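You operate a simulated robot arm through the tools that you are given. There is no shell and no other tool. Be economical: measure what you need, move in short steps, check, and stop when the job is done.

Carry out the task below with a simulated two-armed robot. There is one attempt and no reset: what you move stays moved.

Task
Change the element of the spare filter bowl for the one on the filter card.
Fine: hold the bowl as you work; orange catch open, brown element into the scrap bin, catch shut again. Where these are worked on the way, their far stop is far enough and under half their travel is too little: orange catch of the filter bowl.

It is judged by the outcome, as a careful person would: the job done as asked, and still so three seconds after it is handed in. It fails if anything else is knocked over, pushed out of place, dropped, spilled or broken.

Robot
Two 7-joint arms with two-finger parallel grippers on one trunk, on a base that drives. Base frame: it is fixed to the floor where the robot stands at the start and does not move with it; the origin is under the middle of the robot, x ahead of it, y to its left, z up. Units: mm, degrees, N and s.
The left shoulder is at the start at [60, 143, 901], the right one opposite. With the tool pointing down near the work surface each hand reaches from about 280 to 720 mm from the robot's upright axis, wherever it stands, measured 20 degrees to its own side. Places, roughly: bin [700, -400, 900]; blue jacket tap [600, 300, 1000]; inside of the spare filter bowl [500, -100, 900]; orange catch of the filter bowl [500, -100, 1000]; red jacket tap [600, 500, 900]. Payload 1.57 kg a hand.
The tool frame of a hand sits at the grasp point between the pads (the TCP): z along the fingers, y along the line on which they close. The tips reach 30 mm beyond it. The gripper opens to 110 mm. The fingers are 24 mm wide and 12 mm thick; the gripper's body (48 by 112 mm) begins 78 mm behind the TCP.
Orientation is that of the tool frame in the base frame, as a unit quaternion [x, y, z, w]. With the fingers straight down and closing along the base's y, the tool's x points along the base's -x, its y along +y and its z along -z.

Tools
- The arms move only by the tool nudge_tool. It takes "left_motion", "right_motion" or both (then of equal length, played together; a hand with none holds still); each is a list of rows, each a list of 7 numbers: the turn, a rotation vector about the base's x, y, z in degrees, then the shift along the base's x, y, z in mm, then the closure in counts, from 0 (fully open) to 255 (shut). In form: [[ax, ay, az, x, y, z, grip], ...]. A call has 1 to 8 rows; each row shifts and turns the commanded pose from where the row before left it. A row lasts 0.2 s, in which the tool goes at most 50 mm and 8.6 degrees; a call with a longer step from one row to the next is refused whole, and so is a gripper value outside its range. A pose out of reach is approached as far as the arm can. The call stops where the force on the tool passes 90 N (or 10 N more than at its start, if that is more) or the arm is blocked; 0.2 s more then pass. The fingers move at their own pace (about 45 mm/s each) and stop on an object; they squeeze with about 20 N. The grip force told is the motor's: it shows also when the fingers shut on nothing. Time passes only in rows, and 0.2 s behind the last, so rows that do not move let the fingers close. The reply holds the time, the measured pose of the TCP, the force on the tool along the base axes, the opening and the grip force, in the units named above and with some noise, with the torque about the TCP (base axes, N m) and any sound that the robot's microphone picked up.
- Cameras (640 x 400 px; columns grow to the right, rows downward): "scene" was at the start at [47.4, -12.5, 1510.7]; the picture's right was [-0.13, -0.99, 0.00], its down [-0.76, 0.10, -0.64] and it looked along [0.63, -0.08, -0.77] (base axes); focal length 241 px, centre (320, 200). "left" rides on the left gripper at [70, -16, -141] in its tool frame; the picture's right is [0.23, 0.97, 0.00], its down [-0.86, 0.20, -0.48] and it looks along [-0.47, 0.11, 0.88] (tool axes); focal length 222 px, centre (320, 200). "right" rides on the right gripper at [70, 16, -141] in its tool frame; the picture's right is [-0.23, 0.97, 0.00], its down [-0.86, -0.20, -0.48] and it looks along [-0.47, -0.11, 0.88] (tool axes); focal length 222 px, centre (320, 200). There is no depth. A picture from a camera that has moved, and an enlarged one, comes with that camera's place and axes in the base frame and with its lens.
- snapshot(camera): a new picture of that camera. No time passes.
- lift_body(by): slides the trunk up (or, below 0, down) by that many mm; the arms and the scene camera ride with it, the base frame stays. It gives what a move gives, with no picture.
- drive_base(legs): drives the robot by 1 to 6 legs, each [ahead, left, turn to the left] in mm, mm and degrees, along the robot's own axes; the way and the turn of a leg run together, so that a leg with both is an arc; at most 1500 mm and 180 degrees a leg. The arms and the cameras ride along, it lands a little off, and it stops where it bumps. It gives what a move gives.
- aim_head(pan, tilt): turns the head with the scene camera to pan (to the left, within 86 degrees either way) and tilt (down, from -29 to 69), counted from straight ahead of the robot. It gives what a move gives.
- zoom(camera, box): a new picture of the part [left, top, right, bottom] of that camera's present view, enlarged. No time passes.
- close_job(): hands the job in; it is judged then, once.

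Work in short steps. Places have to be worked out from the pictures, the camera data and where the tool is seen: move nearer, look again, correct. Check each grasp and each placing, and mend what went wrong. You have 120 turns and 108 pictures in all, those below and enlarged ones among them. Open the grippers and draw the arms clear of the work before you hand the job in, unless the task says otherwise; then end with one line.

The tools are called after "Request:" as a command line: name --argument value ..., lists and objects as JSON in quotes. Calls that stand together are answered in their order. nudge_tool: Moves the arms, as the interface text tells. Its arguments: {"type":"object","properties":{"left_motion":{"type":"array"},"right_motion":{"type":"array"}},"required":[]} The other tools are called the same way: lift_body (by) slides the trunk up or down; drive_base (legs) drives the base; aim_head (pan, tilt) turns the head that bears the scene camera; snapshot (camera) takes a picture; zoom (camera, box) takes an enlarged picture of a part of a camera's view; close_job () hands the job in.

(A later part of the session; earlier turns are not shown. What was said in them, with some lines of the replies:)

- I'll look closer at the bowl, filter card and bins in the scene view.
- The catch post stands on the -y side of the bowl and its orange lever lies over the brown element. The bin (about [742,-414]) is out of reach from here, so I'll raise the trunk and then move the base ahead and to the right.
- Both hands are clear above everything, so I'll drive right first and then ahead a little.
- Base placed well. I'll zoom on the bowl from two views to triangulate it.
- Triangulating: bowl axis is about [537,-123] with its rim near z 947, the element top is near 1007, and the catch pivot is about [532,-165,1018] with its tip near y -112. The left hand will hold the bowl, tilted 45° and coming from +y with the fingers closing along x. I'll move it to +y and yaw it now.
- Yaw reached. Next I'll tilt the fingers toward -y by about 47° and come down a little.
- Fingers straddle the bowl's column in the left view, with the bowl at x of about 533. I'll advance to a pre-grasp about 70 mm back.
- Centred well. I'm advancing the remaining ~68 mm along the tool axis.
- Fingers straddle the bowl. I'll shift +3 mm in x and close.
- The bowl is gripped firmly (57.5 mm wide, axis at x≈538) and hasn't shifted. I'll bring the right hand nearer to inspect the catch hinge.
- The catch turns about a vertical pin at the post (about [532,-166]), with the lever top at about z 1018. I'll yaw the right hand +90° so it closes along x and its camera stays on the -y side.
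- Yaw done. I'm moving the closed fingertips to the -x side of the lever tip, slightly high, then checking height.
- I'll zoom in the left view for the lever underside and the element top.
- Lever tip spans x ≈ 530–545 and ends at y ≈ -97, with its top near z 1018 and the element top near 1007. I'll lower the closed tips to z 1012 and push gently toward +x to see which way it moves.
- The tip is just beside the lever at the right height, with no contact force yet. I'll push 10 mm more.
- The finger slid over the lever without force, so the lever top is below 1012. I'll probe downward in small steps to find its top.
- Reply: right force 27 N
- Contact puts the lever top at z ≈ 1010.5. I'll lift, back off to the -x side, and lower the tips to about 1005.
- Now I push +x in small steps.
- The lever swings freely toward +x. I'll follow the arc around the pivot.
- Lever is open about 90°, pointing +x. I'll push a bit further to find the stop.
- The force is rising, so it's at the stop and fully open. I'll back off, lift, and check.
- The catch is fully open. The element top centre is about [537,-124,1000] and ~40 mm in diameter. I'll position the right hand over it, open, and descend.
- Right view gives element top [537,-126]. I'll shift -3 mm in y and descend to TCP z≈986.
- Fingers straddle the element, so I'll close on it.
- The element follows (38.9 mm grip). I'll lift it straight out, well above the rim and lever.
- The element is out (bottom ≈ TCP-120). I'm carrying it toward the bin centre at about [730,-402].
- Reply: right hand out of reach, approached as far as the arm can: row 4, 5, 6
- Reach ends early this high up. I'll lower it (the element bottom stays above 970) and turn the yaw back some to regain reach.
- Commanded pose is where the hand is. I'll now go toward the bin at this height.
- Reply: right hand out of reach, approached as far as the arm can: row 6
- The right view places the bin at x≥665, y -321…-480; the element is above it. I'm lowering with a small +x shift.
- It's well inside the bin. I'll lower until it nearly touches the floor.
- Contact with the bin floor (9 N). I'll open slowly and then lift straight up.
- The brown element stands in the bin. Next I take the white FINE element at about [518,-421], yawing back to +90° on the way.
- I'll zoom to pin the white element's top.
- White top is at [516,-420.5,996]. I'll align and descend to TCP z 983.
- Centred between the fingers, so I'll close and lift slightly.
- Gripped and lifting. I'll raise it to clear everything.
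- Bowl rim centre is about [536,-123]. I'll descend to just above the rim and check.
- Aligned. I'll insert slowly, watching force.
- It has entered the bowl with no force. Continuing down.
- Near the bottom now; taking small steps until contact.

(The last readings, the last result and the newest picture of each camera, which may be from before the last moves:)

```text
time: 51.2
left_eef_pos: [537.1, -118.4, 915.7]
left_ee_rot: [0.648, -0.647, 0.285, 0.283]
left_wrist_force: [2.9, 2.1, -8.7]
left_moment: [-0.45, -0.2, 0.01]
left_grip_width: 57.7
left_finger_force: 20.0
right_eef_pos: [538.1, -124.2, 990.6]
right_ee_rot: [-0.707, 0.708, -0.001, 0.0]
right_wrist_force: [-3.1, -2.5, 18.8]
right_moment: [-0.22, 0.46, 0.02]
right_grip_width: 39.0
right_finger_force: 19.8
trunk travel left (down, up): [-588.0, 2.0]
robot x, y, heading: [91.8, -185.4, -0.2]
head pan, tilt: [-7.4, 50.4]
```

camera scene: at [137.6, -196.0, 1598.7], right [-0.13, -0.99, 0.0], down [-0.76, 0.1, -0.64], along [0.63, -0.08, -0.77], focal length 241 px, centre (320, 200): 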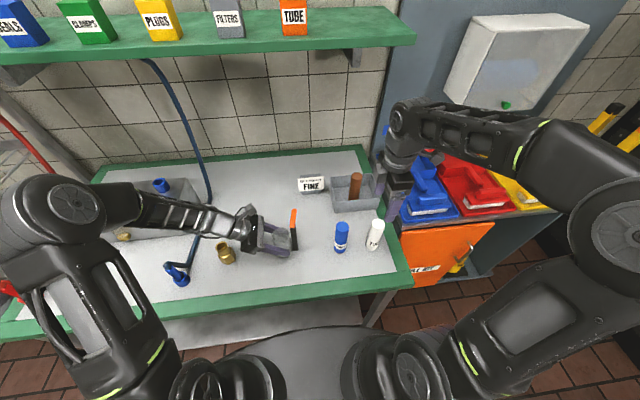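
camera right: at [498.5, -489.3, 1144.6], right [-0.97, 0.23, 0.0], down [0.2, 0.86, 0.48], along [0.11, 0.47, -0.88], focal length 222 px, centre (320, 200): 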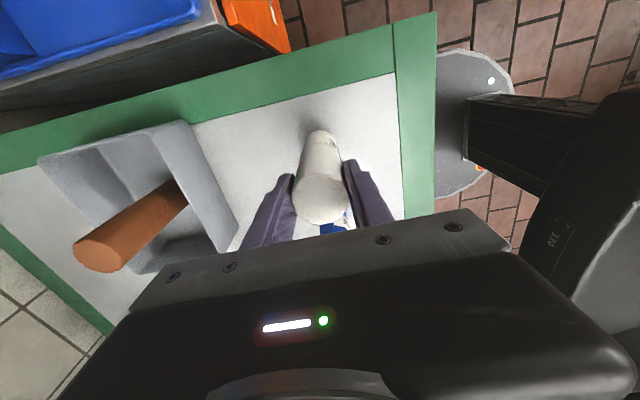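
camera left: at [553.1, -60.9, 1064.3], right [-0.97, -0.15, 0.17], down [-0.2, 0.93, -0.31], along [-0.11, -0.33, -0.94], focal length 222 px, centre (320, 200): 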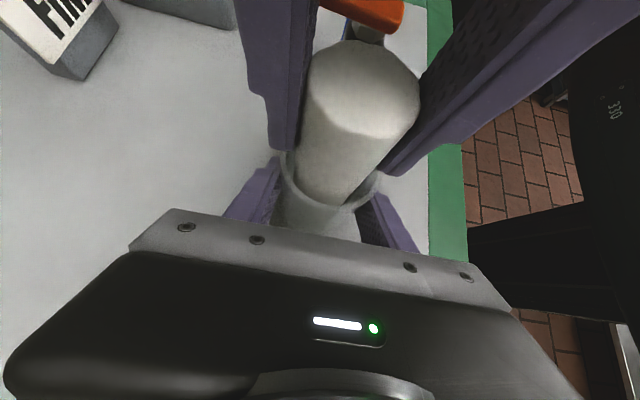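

Seated (floor contact at TCP 990.6). I'll release and lift the right hand.

Request:
nudge_tool --right_motion '[[0, 0, 0, 0, 0, 1, 160], [0, 0, 0, 0, 0, 0, 80], [0, 0, 0, 0, 0, 0, 60], [0, 0, 0, 0, 0, 0, 60], [0, 0, 0, 0, 0, 25, 60], [0, 0, 0, 0, 0, 30, 60], [0, 0, 0, 0, 0, 30, 60]]'

Request:
snapshot --camera "left"

Request:
zoom --camera "right" --box '[224, 80, 416, 200]'

Request:
zoom --camera "scene" --box '[250, 190, 330, 260]'

```text
time: 52.9
left_eef_pos: [536.9, -118.9, 915.9]
left_ee_rot: [-0.647, 0.647, -0.285, -0.285]
left_wrist_force: [-0.6, -0.4, 0.2]
left_moment: [0.06, 0.03, 0.0]
left_grip_width: 57.6
left_finger_force: 19.8
right_eef_pos: [537.4, -123.4, 1074.2]
right_ee_rot: [-0.707, 0.708, -0.001, 0.0]
right_wrist_force: [0.3, -0.3, 0.2]
right_moment: [0.03, -0.02, 0.02]
right_grip_width: 84.1
right_finger_force: 0.0
trunk travel left (down, up): [-588.0, 2.0]
robot x, y, heading: [86.9, -183.8, 0.0]
head pan, tilt: [-7.4, 50.4]
```

```text
41 pictures are left
camera left: at [552.8, -61.0, 1064.4], right [-0.97, -0.15, 0.17], down [-0.2, 0.93, -0.31], along [-0.11, -0.33, -0.94], focal length 222 px, centre (320, 200)
```

left: 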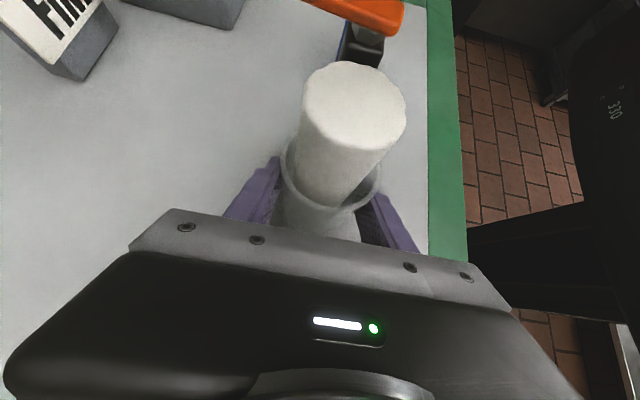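

```text
3.33 times, centred on (320, 140) of right
camera zoom: at [521.9, -193.0, 1215.4], right [-0.97, 0.23, 0.0], down [0.2, 0.85, 0.48], along [0.11, 0.47, -0.88], focal length 740 px, centre (320, 400)
```

zoom: 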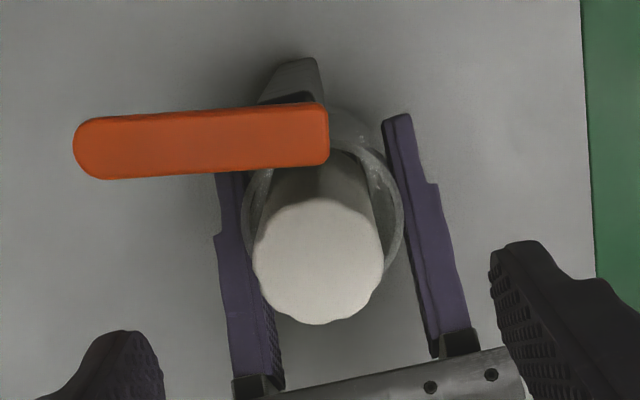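

```text
5.71 times, centred on (290, 225) of scene
camera zoom: at [137.3, -196.1, 1598.7], right [-0.13, -0.99, 0.0], down [-0.76, 0.1, -0.64], along [0.63, -0.08, -0.77], focal length 1377 px, centre (491, 57)
```

zoom: 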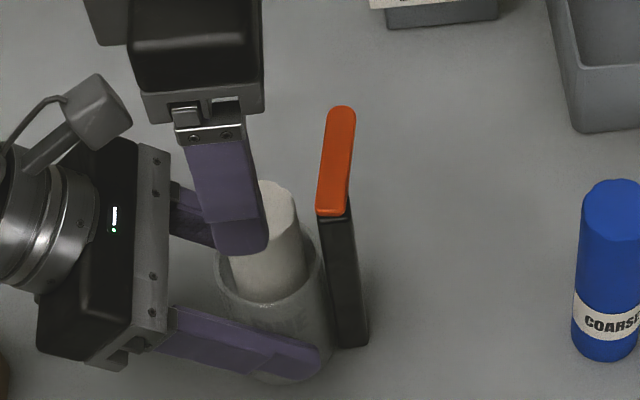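

New element seated and catch still open, its tip at about [593,-172]. I'll close the gripper and place the tips on the -y side of the lever near its end.

Request:
nudge_tool --right_motion '[[0, 0, 0, 15, -20, 5, 255], [0, 0, 0, 15, -30, 0, 255], [0, 0, 0, 14, -30, 0, 255], [0, 0, 0, 0, 0, 0, 255], [0, 0, 0, 0, 0, 0, 255], [0, 0, 0, 0, 0, 0, 255]]'

Request:
zoom --camera "scene" --box '[250, 170, 346, 230]'

```text
time: 54.2
left_eef_pos: [537.0, -118.7, 916.5]
left_ee_rot: [-0.647, 0.648, -0.285, -0.285]
left_wrist_force: [0.5, -0.1, 0.1]
left_moment: [0.08, 0.02, -0.02]
left_grip_width: 57.6
left_finger_force: 20.0
right_eef_pos: [580.6, -204.6, 1078.8]
right_ee_rot: [-0.706, 0.708, -0.001, 0.0]
right_wrist_force: [-0.3, 0.2, 0.4]
right_moment: [0.0, 0.01, -0.03]
right_grip_width: 0.3
right_finger_force: 20.3
trunk travel left (down, up): [-588.0, 2.0]
robot x, y, heading: [89.7, -185.8, -0.2]
head pan, tilt: [-7.4, 50.4]
```

```text
6.67 times, centred on (298, 200) of scene
camera zoom: at [137.7, -195.7, 1598.7], right [-0.13, -0.99, 0.0], down [-0.76, 0.1, -0.64], along [0.63, -0.08, -0.77], focal length 1607 px, centre (467, 200)
```

zoom: 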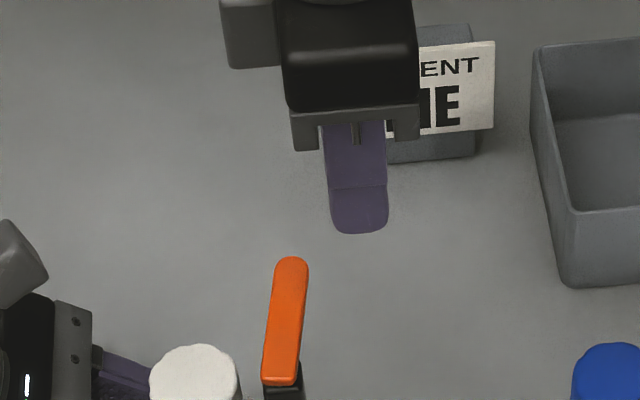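

Descending beside the lever and pushing +y.

Request:
nudge_tool --right_motion '[[0, 0, 0, 0, 0, -22, 255], [0, 0, 0, 0, 0, -21.5, 255], [0, 0, 0, 0, 8, 0, 255], [0, 0, 0, 1, 8, 0, 255], [0, 0, 0, 1, 8, 0, 255]]'

Request:
zoom --camera "scene" --box '[250, 170, 346, 230]'

```text
time: 55.5
left_eef_pos: [536.7, -120.3, 916.2]
left_ee_rot: [0.647, -0.647, 0.285, 0.285]
left_wrist_force: [0.2, 0.6, -0.1]
left_moment: [-0.05, 0.03, 0.03]
left_grip_width: 57.6
left_finger_force: 19.8
right_eef_pos: [584.4, -180.5, 1035.7]
right_ee_rot: [-0.707, 0.707, 0.0, 0.0]
right_wrist_force: [0.3, -0.4, -0.3]
right_moment: [-0.03, -0.02, 0.01]
right_grip_width: 0.0
right_finger_force: 20.2
trunk travel left (down, up): [-588.0, 2.0]
robot x, y, heading: [92.5, -181.2, -0.0]
head pan, tilt: [-7.4, 50.4]
```

```text
6.67 times, centred on (298, 200) of scene
camera zoom: at [137.7, -195.7, 1598.7], right [-0.13, -0.99, 0.0], down [-0.76, 0.1, -0.64], along [0.63, -0.08, -0.77], focal length 1607 px, centre (467, 200)
```

zoom: 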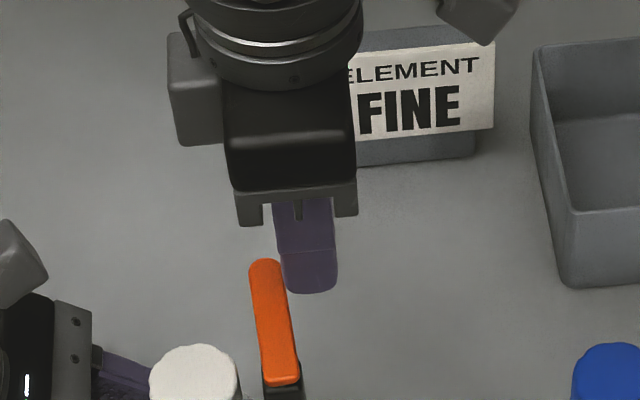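

The lever is following. Continuing along the arc.

Request:
nudge_tool --right_motion '[[0, 0, 0, 1, 11, 0, 255], [0, 0, 0, 0, 11, 0, 255], [0, 0, 0, -4, 13, 0, 255], [0, 0, 0, -7, 12, 0, 255], [0, 0, 0, -8, 8, 0, 255]]'

Request:
snapshot --camera "left"

```text
time: 56.6
left_eef_pos: [537.6, -119.0, 916.0]
left_ee_rot: [-0.646, 0.648, -0.284, -0.285]
left_wrist_force: [-0.2, 0.0, -0.8]
left_moment: [0.0, -0.05, 0.0]
left_grip_width: 57.6
left_finger_force: 19.5
right_eef_pos: [565.4, -123.2, 1035.5]
right_ee_rot: [-0.707, 0.707, 0.0, 0.0]
right_wrist_force: [0.2, -0.5, 0.3]
right_moment: [-0.03, -0.03, 0.01]
right_grip_width: 0.0
right_finger_force: 20.0
trunk travel left (down, up): [-588.0, 2.0]
robot x, y, heading: [92.5, -181.5, -0.1]
head pan, tilt: [-7.4, 50.4]
```

```text
36 pictures are left
camera left: at [552.8, -60.8, 1064.3], right [-0.97, -0.15, 0.17], down [-0.2, 0.93, -0.31], along [-0.11, -0.33, -0.94], focal length 222 px, centre (320, 200)
```

left: 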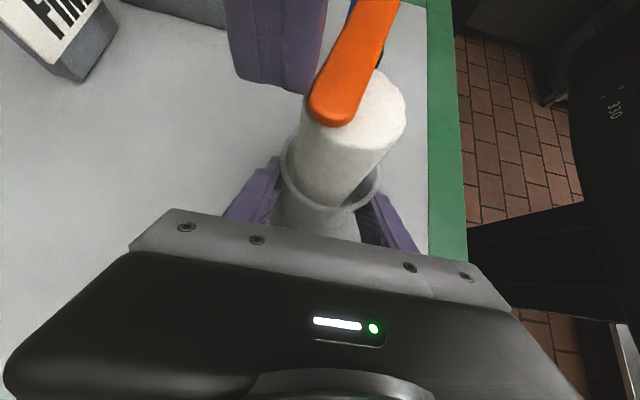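

Almost shut. Pushing -x in small steps until the stop.

Request:
nudge_tool --right_motion '[[0, 0, 0, -5, 3, 0, 255], [0, 0, 0, -4, 1, 0, 255]]'

Request:
snapshot --camera "left"

```text
time: 57.2
left_eef_pos: [537.5, -119.9, 916.3]
left_ee_rot: [0.648, -0.647, 0.285, 0.284]
left_wrist_force: [-0.3, 0.0, -0.3]
left_moment: [0.04, -0.06, 0.0]
left_grip_width: 57.6
left_finger_force: 20.3
right_eef_pos: [557.4, -120.5, 1035.1]
right_ee_rot: [-0.707, 0.707, 0.0, 0.0]
right_wrist_force: [1.4, -1.1, -0.4]
right_moment: [0.0, -0.01, -0.03]
right_grip_width: 0.1
right_finger_force: 19.7
trunk travel left (down, up): [-588.0, 2.0]
robot x, y, heading: [89.2, -183.4, 0.1]
head pan, tilt: [-7.4, 50.4]
```

```text
35 pictures are left
camera left: at [553.0, -61.0, 1064.2], right [-0.97, -0.15, 0.17], down [-0.2, 0.93, -0.31], along [-0.11, -0.33, -0.94], focal length 222 px, centre (320, 200)
```

left: 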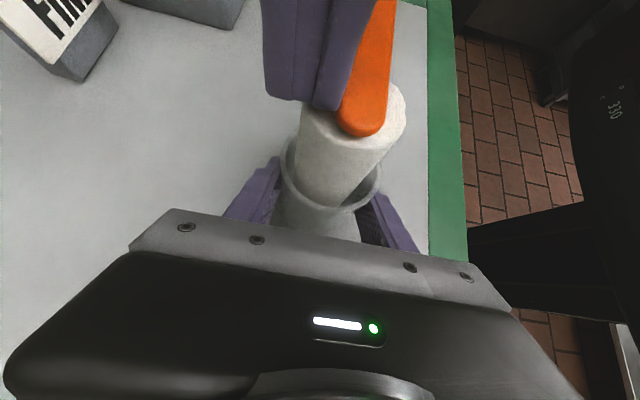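

Request:
nudge_tool --right_motion '[[0, 0, 0, -3, 0, 0, 255]]'

Request:
nudge_tool --right_motion '[[0, 0, 0, -3, 0, 0, 255]]'

```text
time: 57.6
left_eef_pos: [536.6, -121.3, 915.2]
left_ee_rot: [-0.647, 0.648, -0.285, -0.285]
left_wrist_force: [-3.8, -1.4, 0.4]
left_moment: [0.22, -0.37, -0.07]
left_grip_width: 57.4
left_finger_force: 19.8
right_eef_pos: [554.5, -120.7, 1035.4]
right_ee_rot: [-0.706, 0.708, 0.0, 0.0]
right_wrist_force: [4.2, 1.5, -0.4]
right_moment: [0.09, -0.1, -0.02]
right_grip_width: 0.0
right_finger_force: 19.6
trunk travel left (down, up): [-588.0, 2.0]
robot x, y, heading: [89.9, -183.3, -0.0]
head pan, tilt: [-7.4, 50.4]
```

```text
time: 58.0
left_eef_pos: [535.7, -119.8, 915.8]
left_ee_rot: [-0.646, 0.648, -0.284, -0.285]
left_wrist_force: [-10.8, -1.5, 0.2]
left_moment: [0.2, -0.96, -0.11]
left_grip_width: 58.1
left_finger_force: 19.6
right_eef_pos: [553.0, -120.7, 1035.5]
right_ee_rot: [-0.706, 0.709, 0.0, 0.002]
right_wrist_force: [10.0, 0.7, -2.1]
right_moment: [0.03, -0.28, 0.02]
right_grip_width: 0.0
right_finger_force: 19.5
trunk travel left (down, up): [-588.0, 2.0]
robot x, y, heading: [86.0, -185.3, -0.0]
head pan, tilt: [-7.4, 50.4]
```

The force built to 10 N at the closed stop. I'll back the right hand off +x, lift it, and check.

Request:
nudge_tool --right_motion '[[0, 0, 0, 10, 0, 0, 255], [0, 0, 0, 15, 0, 10, 255], [0, 0, 0, 0, 0, 40, 255], [0, 0, 0, 0, -40, 20, 255], [0, 0, 0, -10, -45, 0, 255], [0, 0, 0, -20, -45, 0, 255], [0, 0, 0, -20, -45, 0, 255]]'

Request:
snapshot --camera "left"

Request:
zoom --camera "scene" --box '[220, 170, 348, 270]'

```text
time: 59.6
left_eef_pos: [537.1, -120.0, 917.2]
left_ee_rot: [-0.647, 0.647, -0.285, -0.285]
left_wrist_force: [-0.7, -0.7, -0.7]
left_moment: [0.1, -0.03, 0.01]
left_grip_width: 57.7
left_finger_force: 19.2
right_eef_pos: [524.5, -297.5, 1105.2]
right_ee_rot: [-0.707, 0.707, 0.0, 0.0]
right_wrist_force: [0.1, 0.4, -0.5]
right_moment: [0.0, 0.02, -0.01]
right_grip_width: 0.1
right_finger_force: 19.6
trunk travel left (down, up): [-588.0, 2.0]
robot x, y, heading: [91.6, -181.7, -0.1]
head pan, tilt: [-7.4, 50.4]
```

```text
34 pictures are left
camera left: at [552.3, -61.5, 1064.7], right [-0.97, -0.15, 0.17], down [-0.2, 0.93, -0.31], along [-0.11, -0.33, -0.94], focal length 222 px, centre (320, 200)
```

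left: 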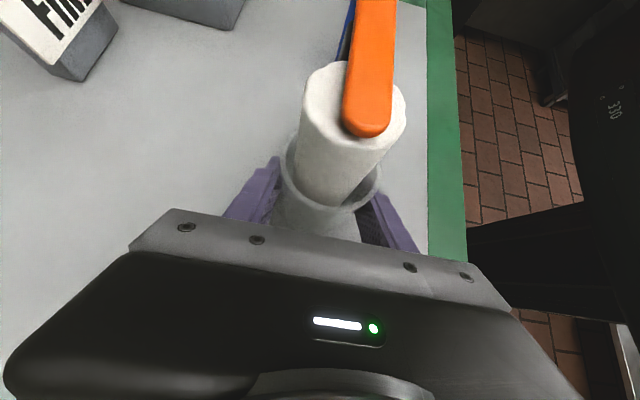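

```text
4.00 times, centred on (284, 220) of scene
camera zoom: at [136.7, -196.9, 1598.7], right [-0.13, -0.99, 0.0], down [-0.76, 0.1, -0.64], along [0.63, -0.08, -0.77], focal length 964 px, centre (464, 120)
```

zoom: 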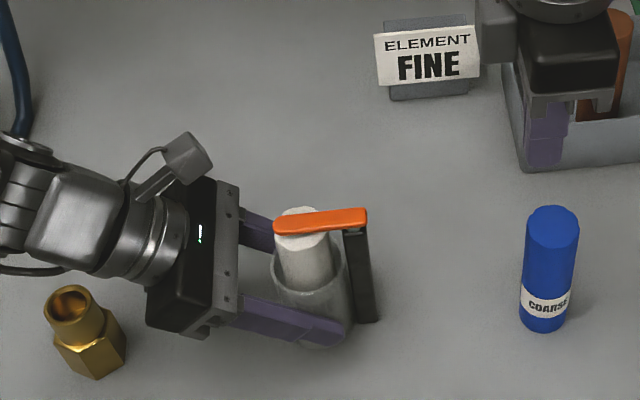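

Catch is shut exactly as it was, with the white element under it. I'll release the bowl gently with the left hand.

Request:
nudge_tool --left_motion '[[0, 0, 0, 0, 0, -1, 255], [0, 0, 0, 0, 0, 0, 110], [0, 0, 0, 0, 0, 0, 60], [0, 0, 0, 0, 0, 0, 0], [0, 0, 0, 0, 0, 0, 0], [0, 0, 0, 0, 0, 0, 0]]'

Request:
snapshot --camera "left"

```text
time: 61.0
left_eef_pos: [537.4, -118.8, 915.0]
left_ee_rot: [0.648, -0.647, 0.286, 0.284]
left_wrist_force: [0.1, -1.0, 0.1]
left_moment: [-0.01, 0.01, 0.0]
left_grip_width: 110.0
left_finger_force: 0.0
right_eef_pos: [525.2, -296.6, 1105.2]
right_ee_rot: [-0.707, 0.707, 0.0, -0.001]
right_wrist_force: [-0.5, -0.2, 0.0]
right_moment: [0.02, -0.03, -0.01]
right_grip_width: 0.0
right_finger_force: 20.0
trunk travel left (down, up): [-588.0, 2.0]
robot x, y, heading: [89.6, -182.8, -0.0]
head pan, tilt: [-7.4, 50.4]
```

```text
32 pictures are left
camera left: at [552.7, -61.1, 1063.1], right [-0.97, -0.15, 0.17], down [-0.2, 0.93, -0.31], along [-0.11, -0.33, -0.94], focal length 222 px, centre (320, 200)
```

left: 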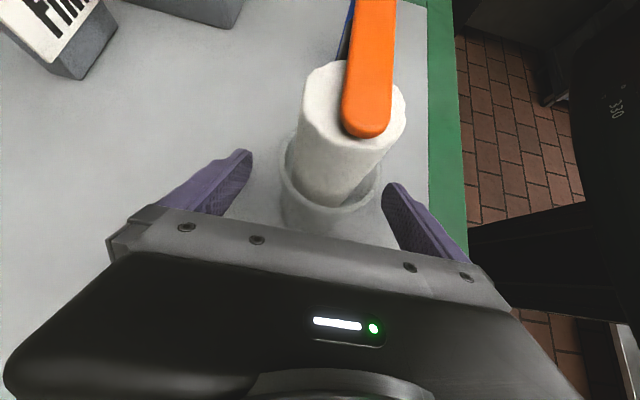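

Released cleanly and the bowl stands. I'll retreat the left hand along its axis, open the right hand and lift it away.

Request:
nudge_tool --left_motion '[[0, 0, 0, 0, 15, 14, 0], [0, 0, 0, 0, 22, 20, 0], [0, 0, 0, 0, 29, 27, 0], [0, 0, 0, 0, 29, 27, 0], [0, 0, 0, 0, 29, 27, 0], [0, 0, 0, 0, 20, 30, 0]]' --right_motion '[[0, 0, 0, -10, -10, 5, 0], [0, 0, 0, -20, -20, 5, 0], [0, 0, 0, -25, -25, 5, 0], [0, 0, 0, -25, -25, 5, 0], [0, 0, 0, -25, -25, 5, 0], [0, 0, 0, 0, 0, 0, 0]]'

Request:
snapshot --camera "scene"

Request:
zoom --camera "scene" --box '[220, 160, 412, 270]'

```text
time: 62.5
left_eef_pos: [537.2, 22.2, 1058.7]
left_ee_rot: [0.648, -0.646, 0.285, 0.284]
left_wrist_force: [-0.1, -0.4, -0.4]
left_moment: [-0.01, 0.01, 0.01]
left_grip_width: 110.0
left_finger_force: 0.0
right_eef_pos: [420.6, -398.4, 1132.3]
right_ee_rot: [-0.706, 0.708, 0.0, 0.0]
right_wrist_force: [-0.7, 0.5, 0.9]
right_moment: [-0.01, 0.02, -0.01]
right_grip_width: 109.8
right_finger_force: 0.1
trunk travel left (down, up): [-588.0, 2.0]
robot x, y, heading: [90.8, -181.5, -0.0]
head pan, tilt: [-7.4, 50.4]
```

```text
31 pictures are left
camera scene: at [137.8, -195.7, 1598.6], right [-0.13, -0.99, 0.0], down [-0.76, 0.1, -0.64], along [0.63, -0.08, -0.77], focal length 241 px, centre (320, 200)
```

scene: 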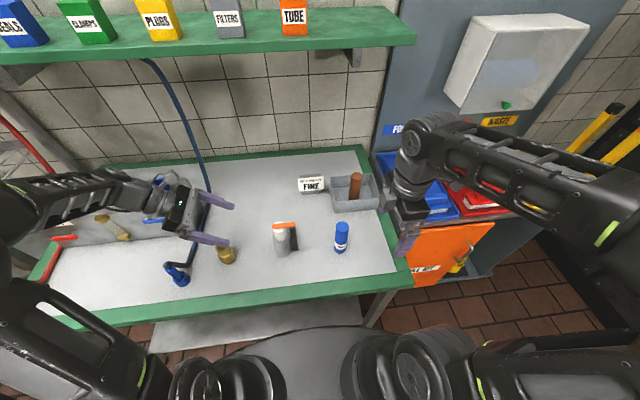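

```text
3.33 times, centred on (316, 215) of scene
camera zoom: at [137.8, -195.7, 1598.6], right [-0.13, -0.99, 0.0], down [-0.76, 0.1, -0.64], along [0.63, -0.08, -0.77], focal length 804 px, centre (333, 150)
```

zoom: 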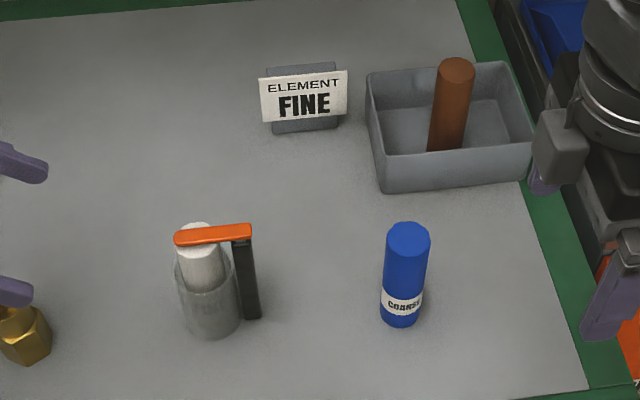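

Everything is in place: white FINE element under the shut catch, brown element in the bin, nothing else moved, and both hands open and clear. Handing in.

Request:
close_job

```text
The job is handed in.
```

The spare filter bowl now holds the FINE element with its orange catch shut to the stop, the brown element is in the scrap bin, and I saw nothing else moved.
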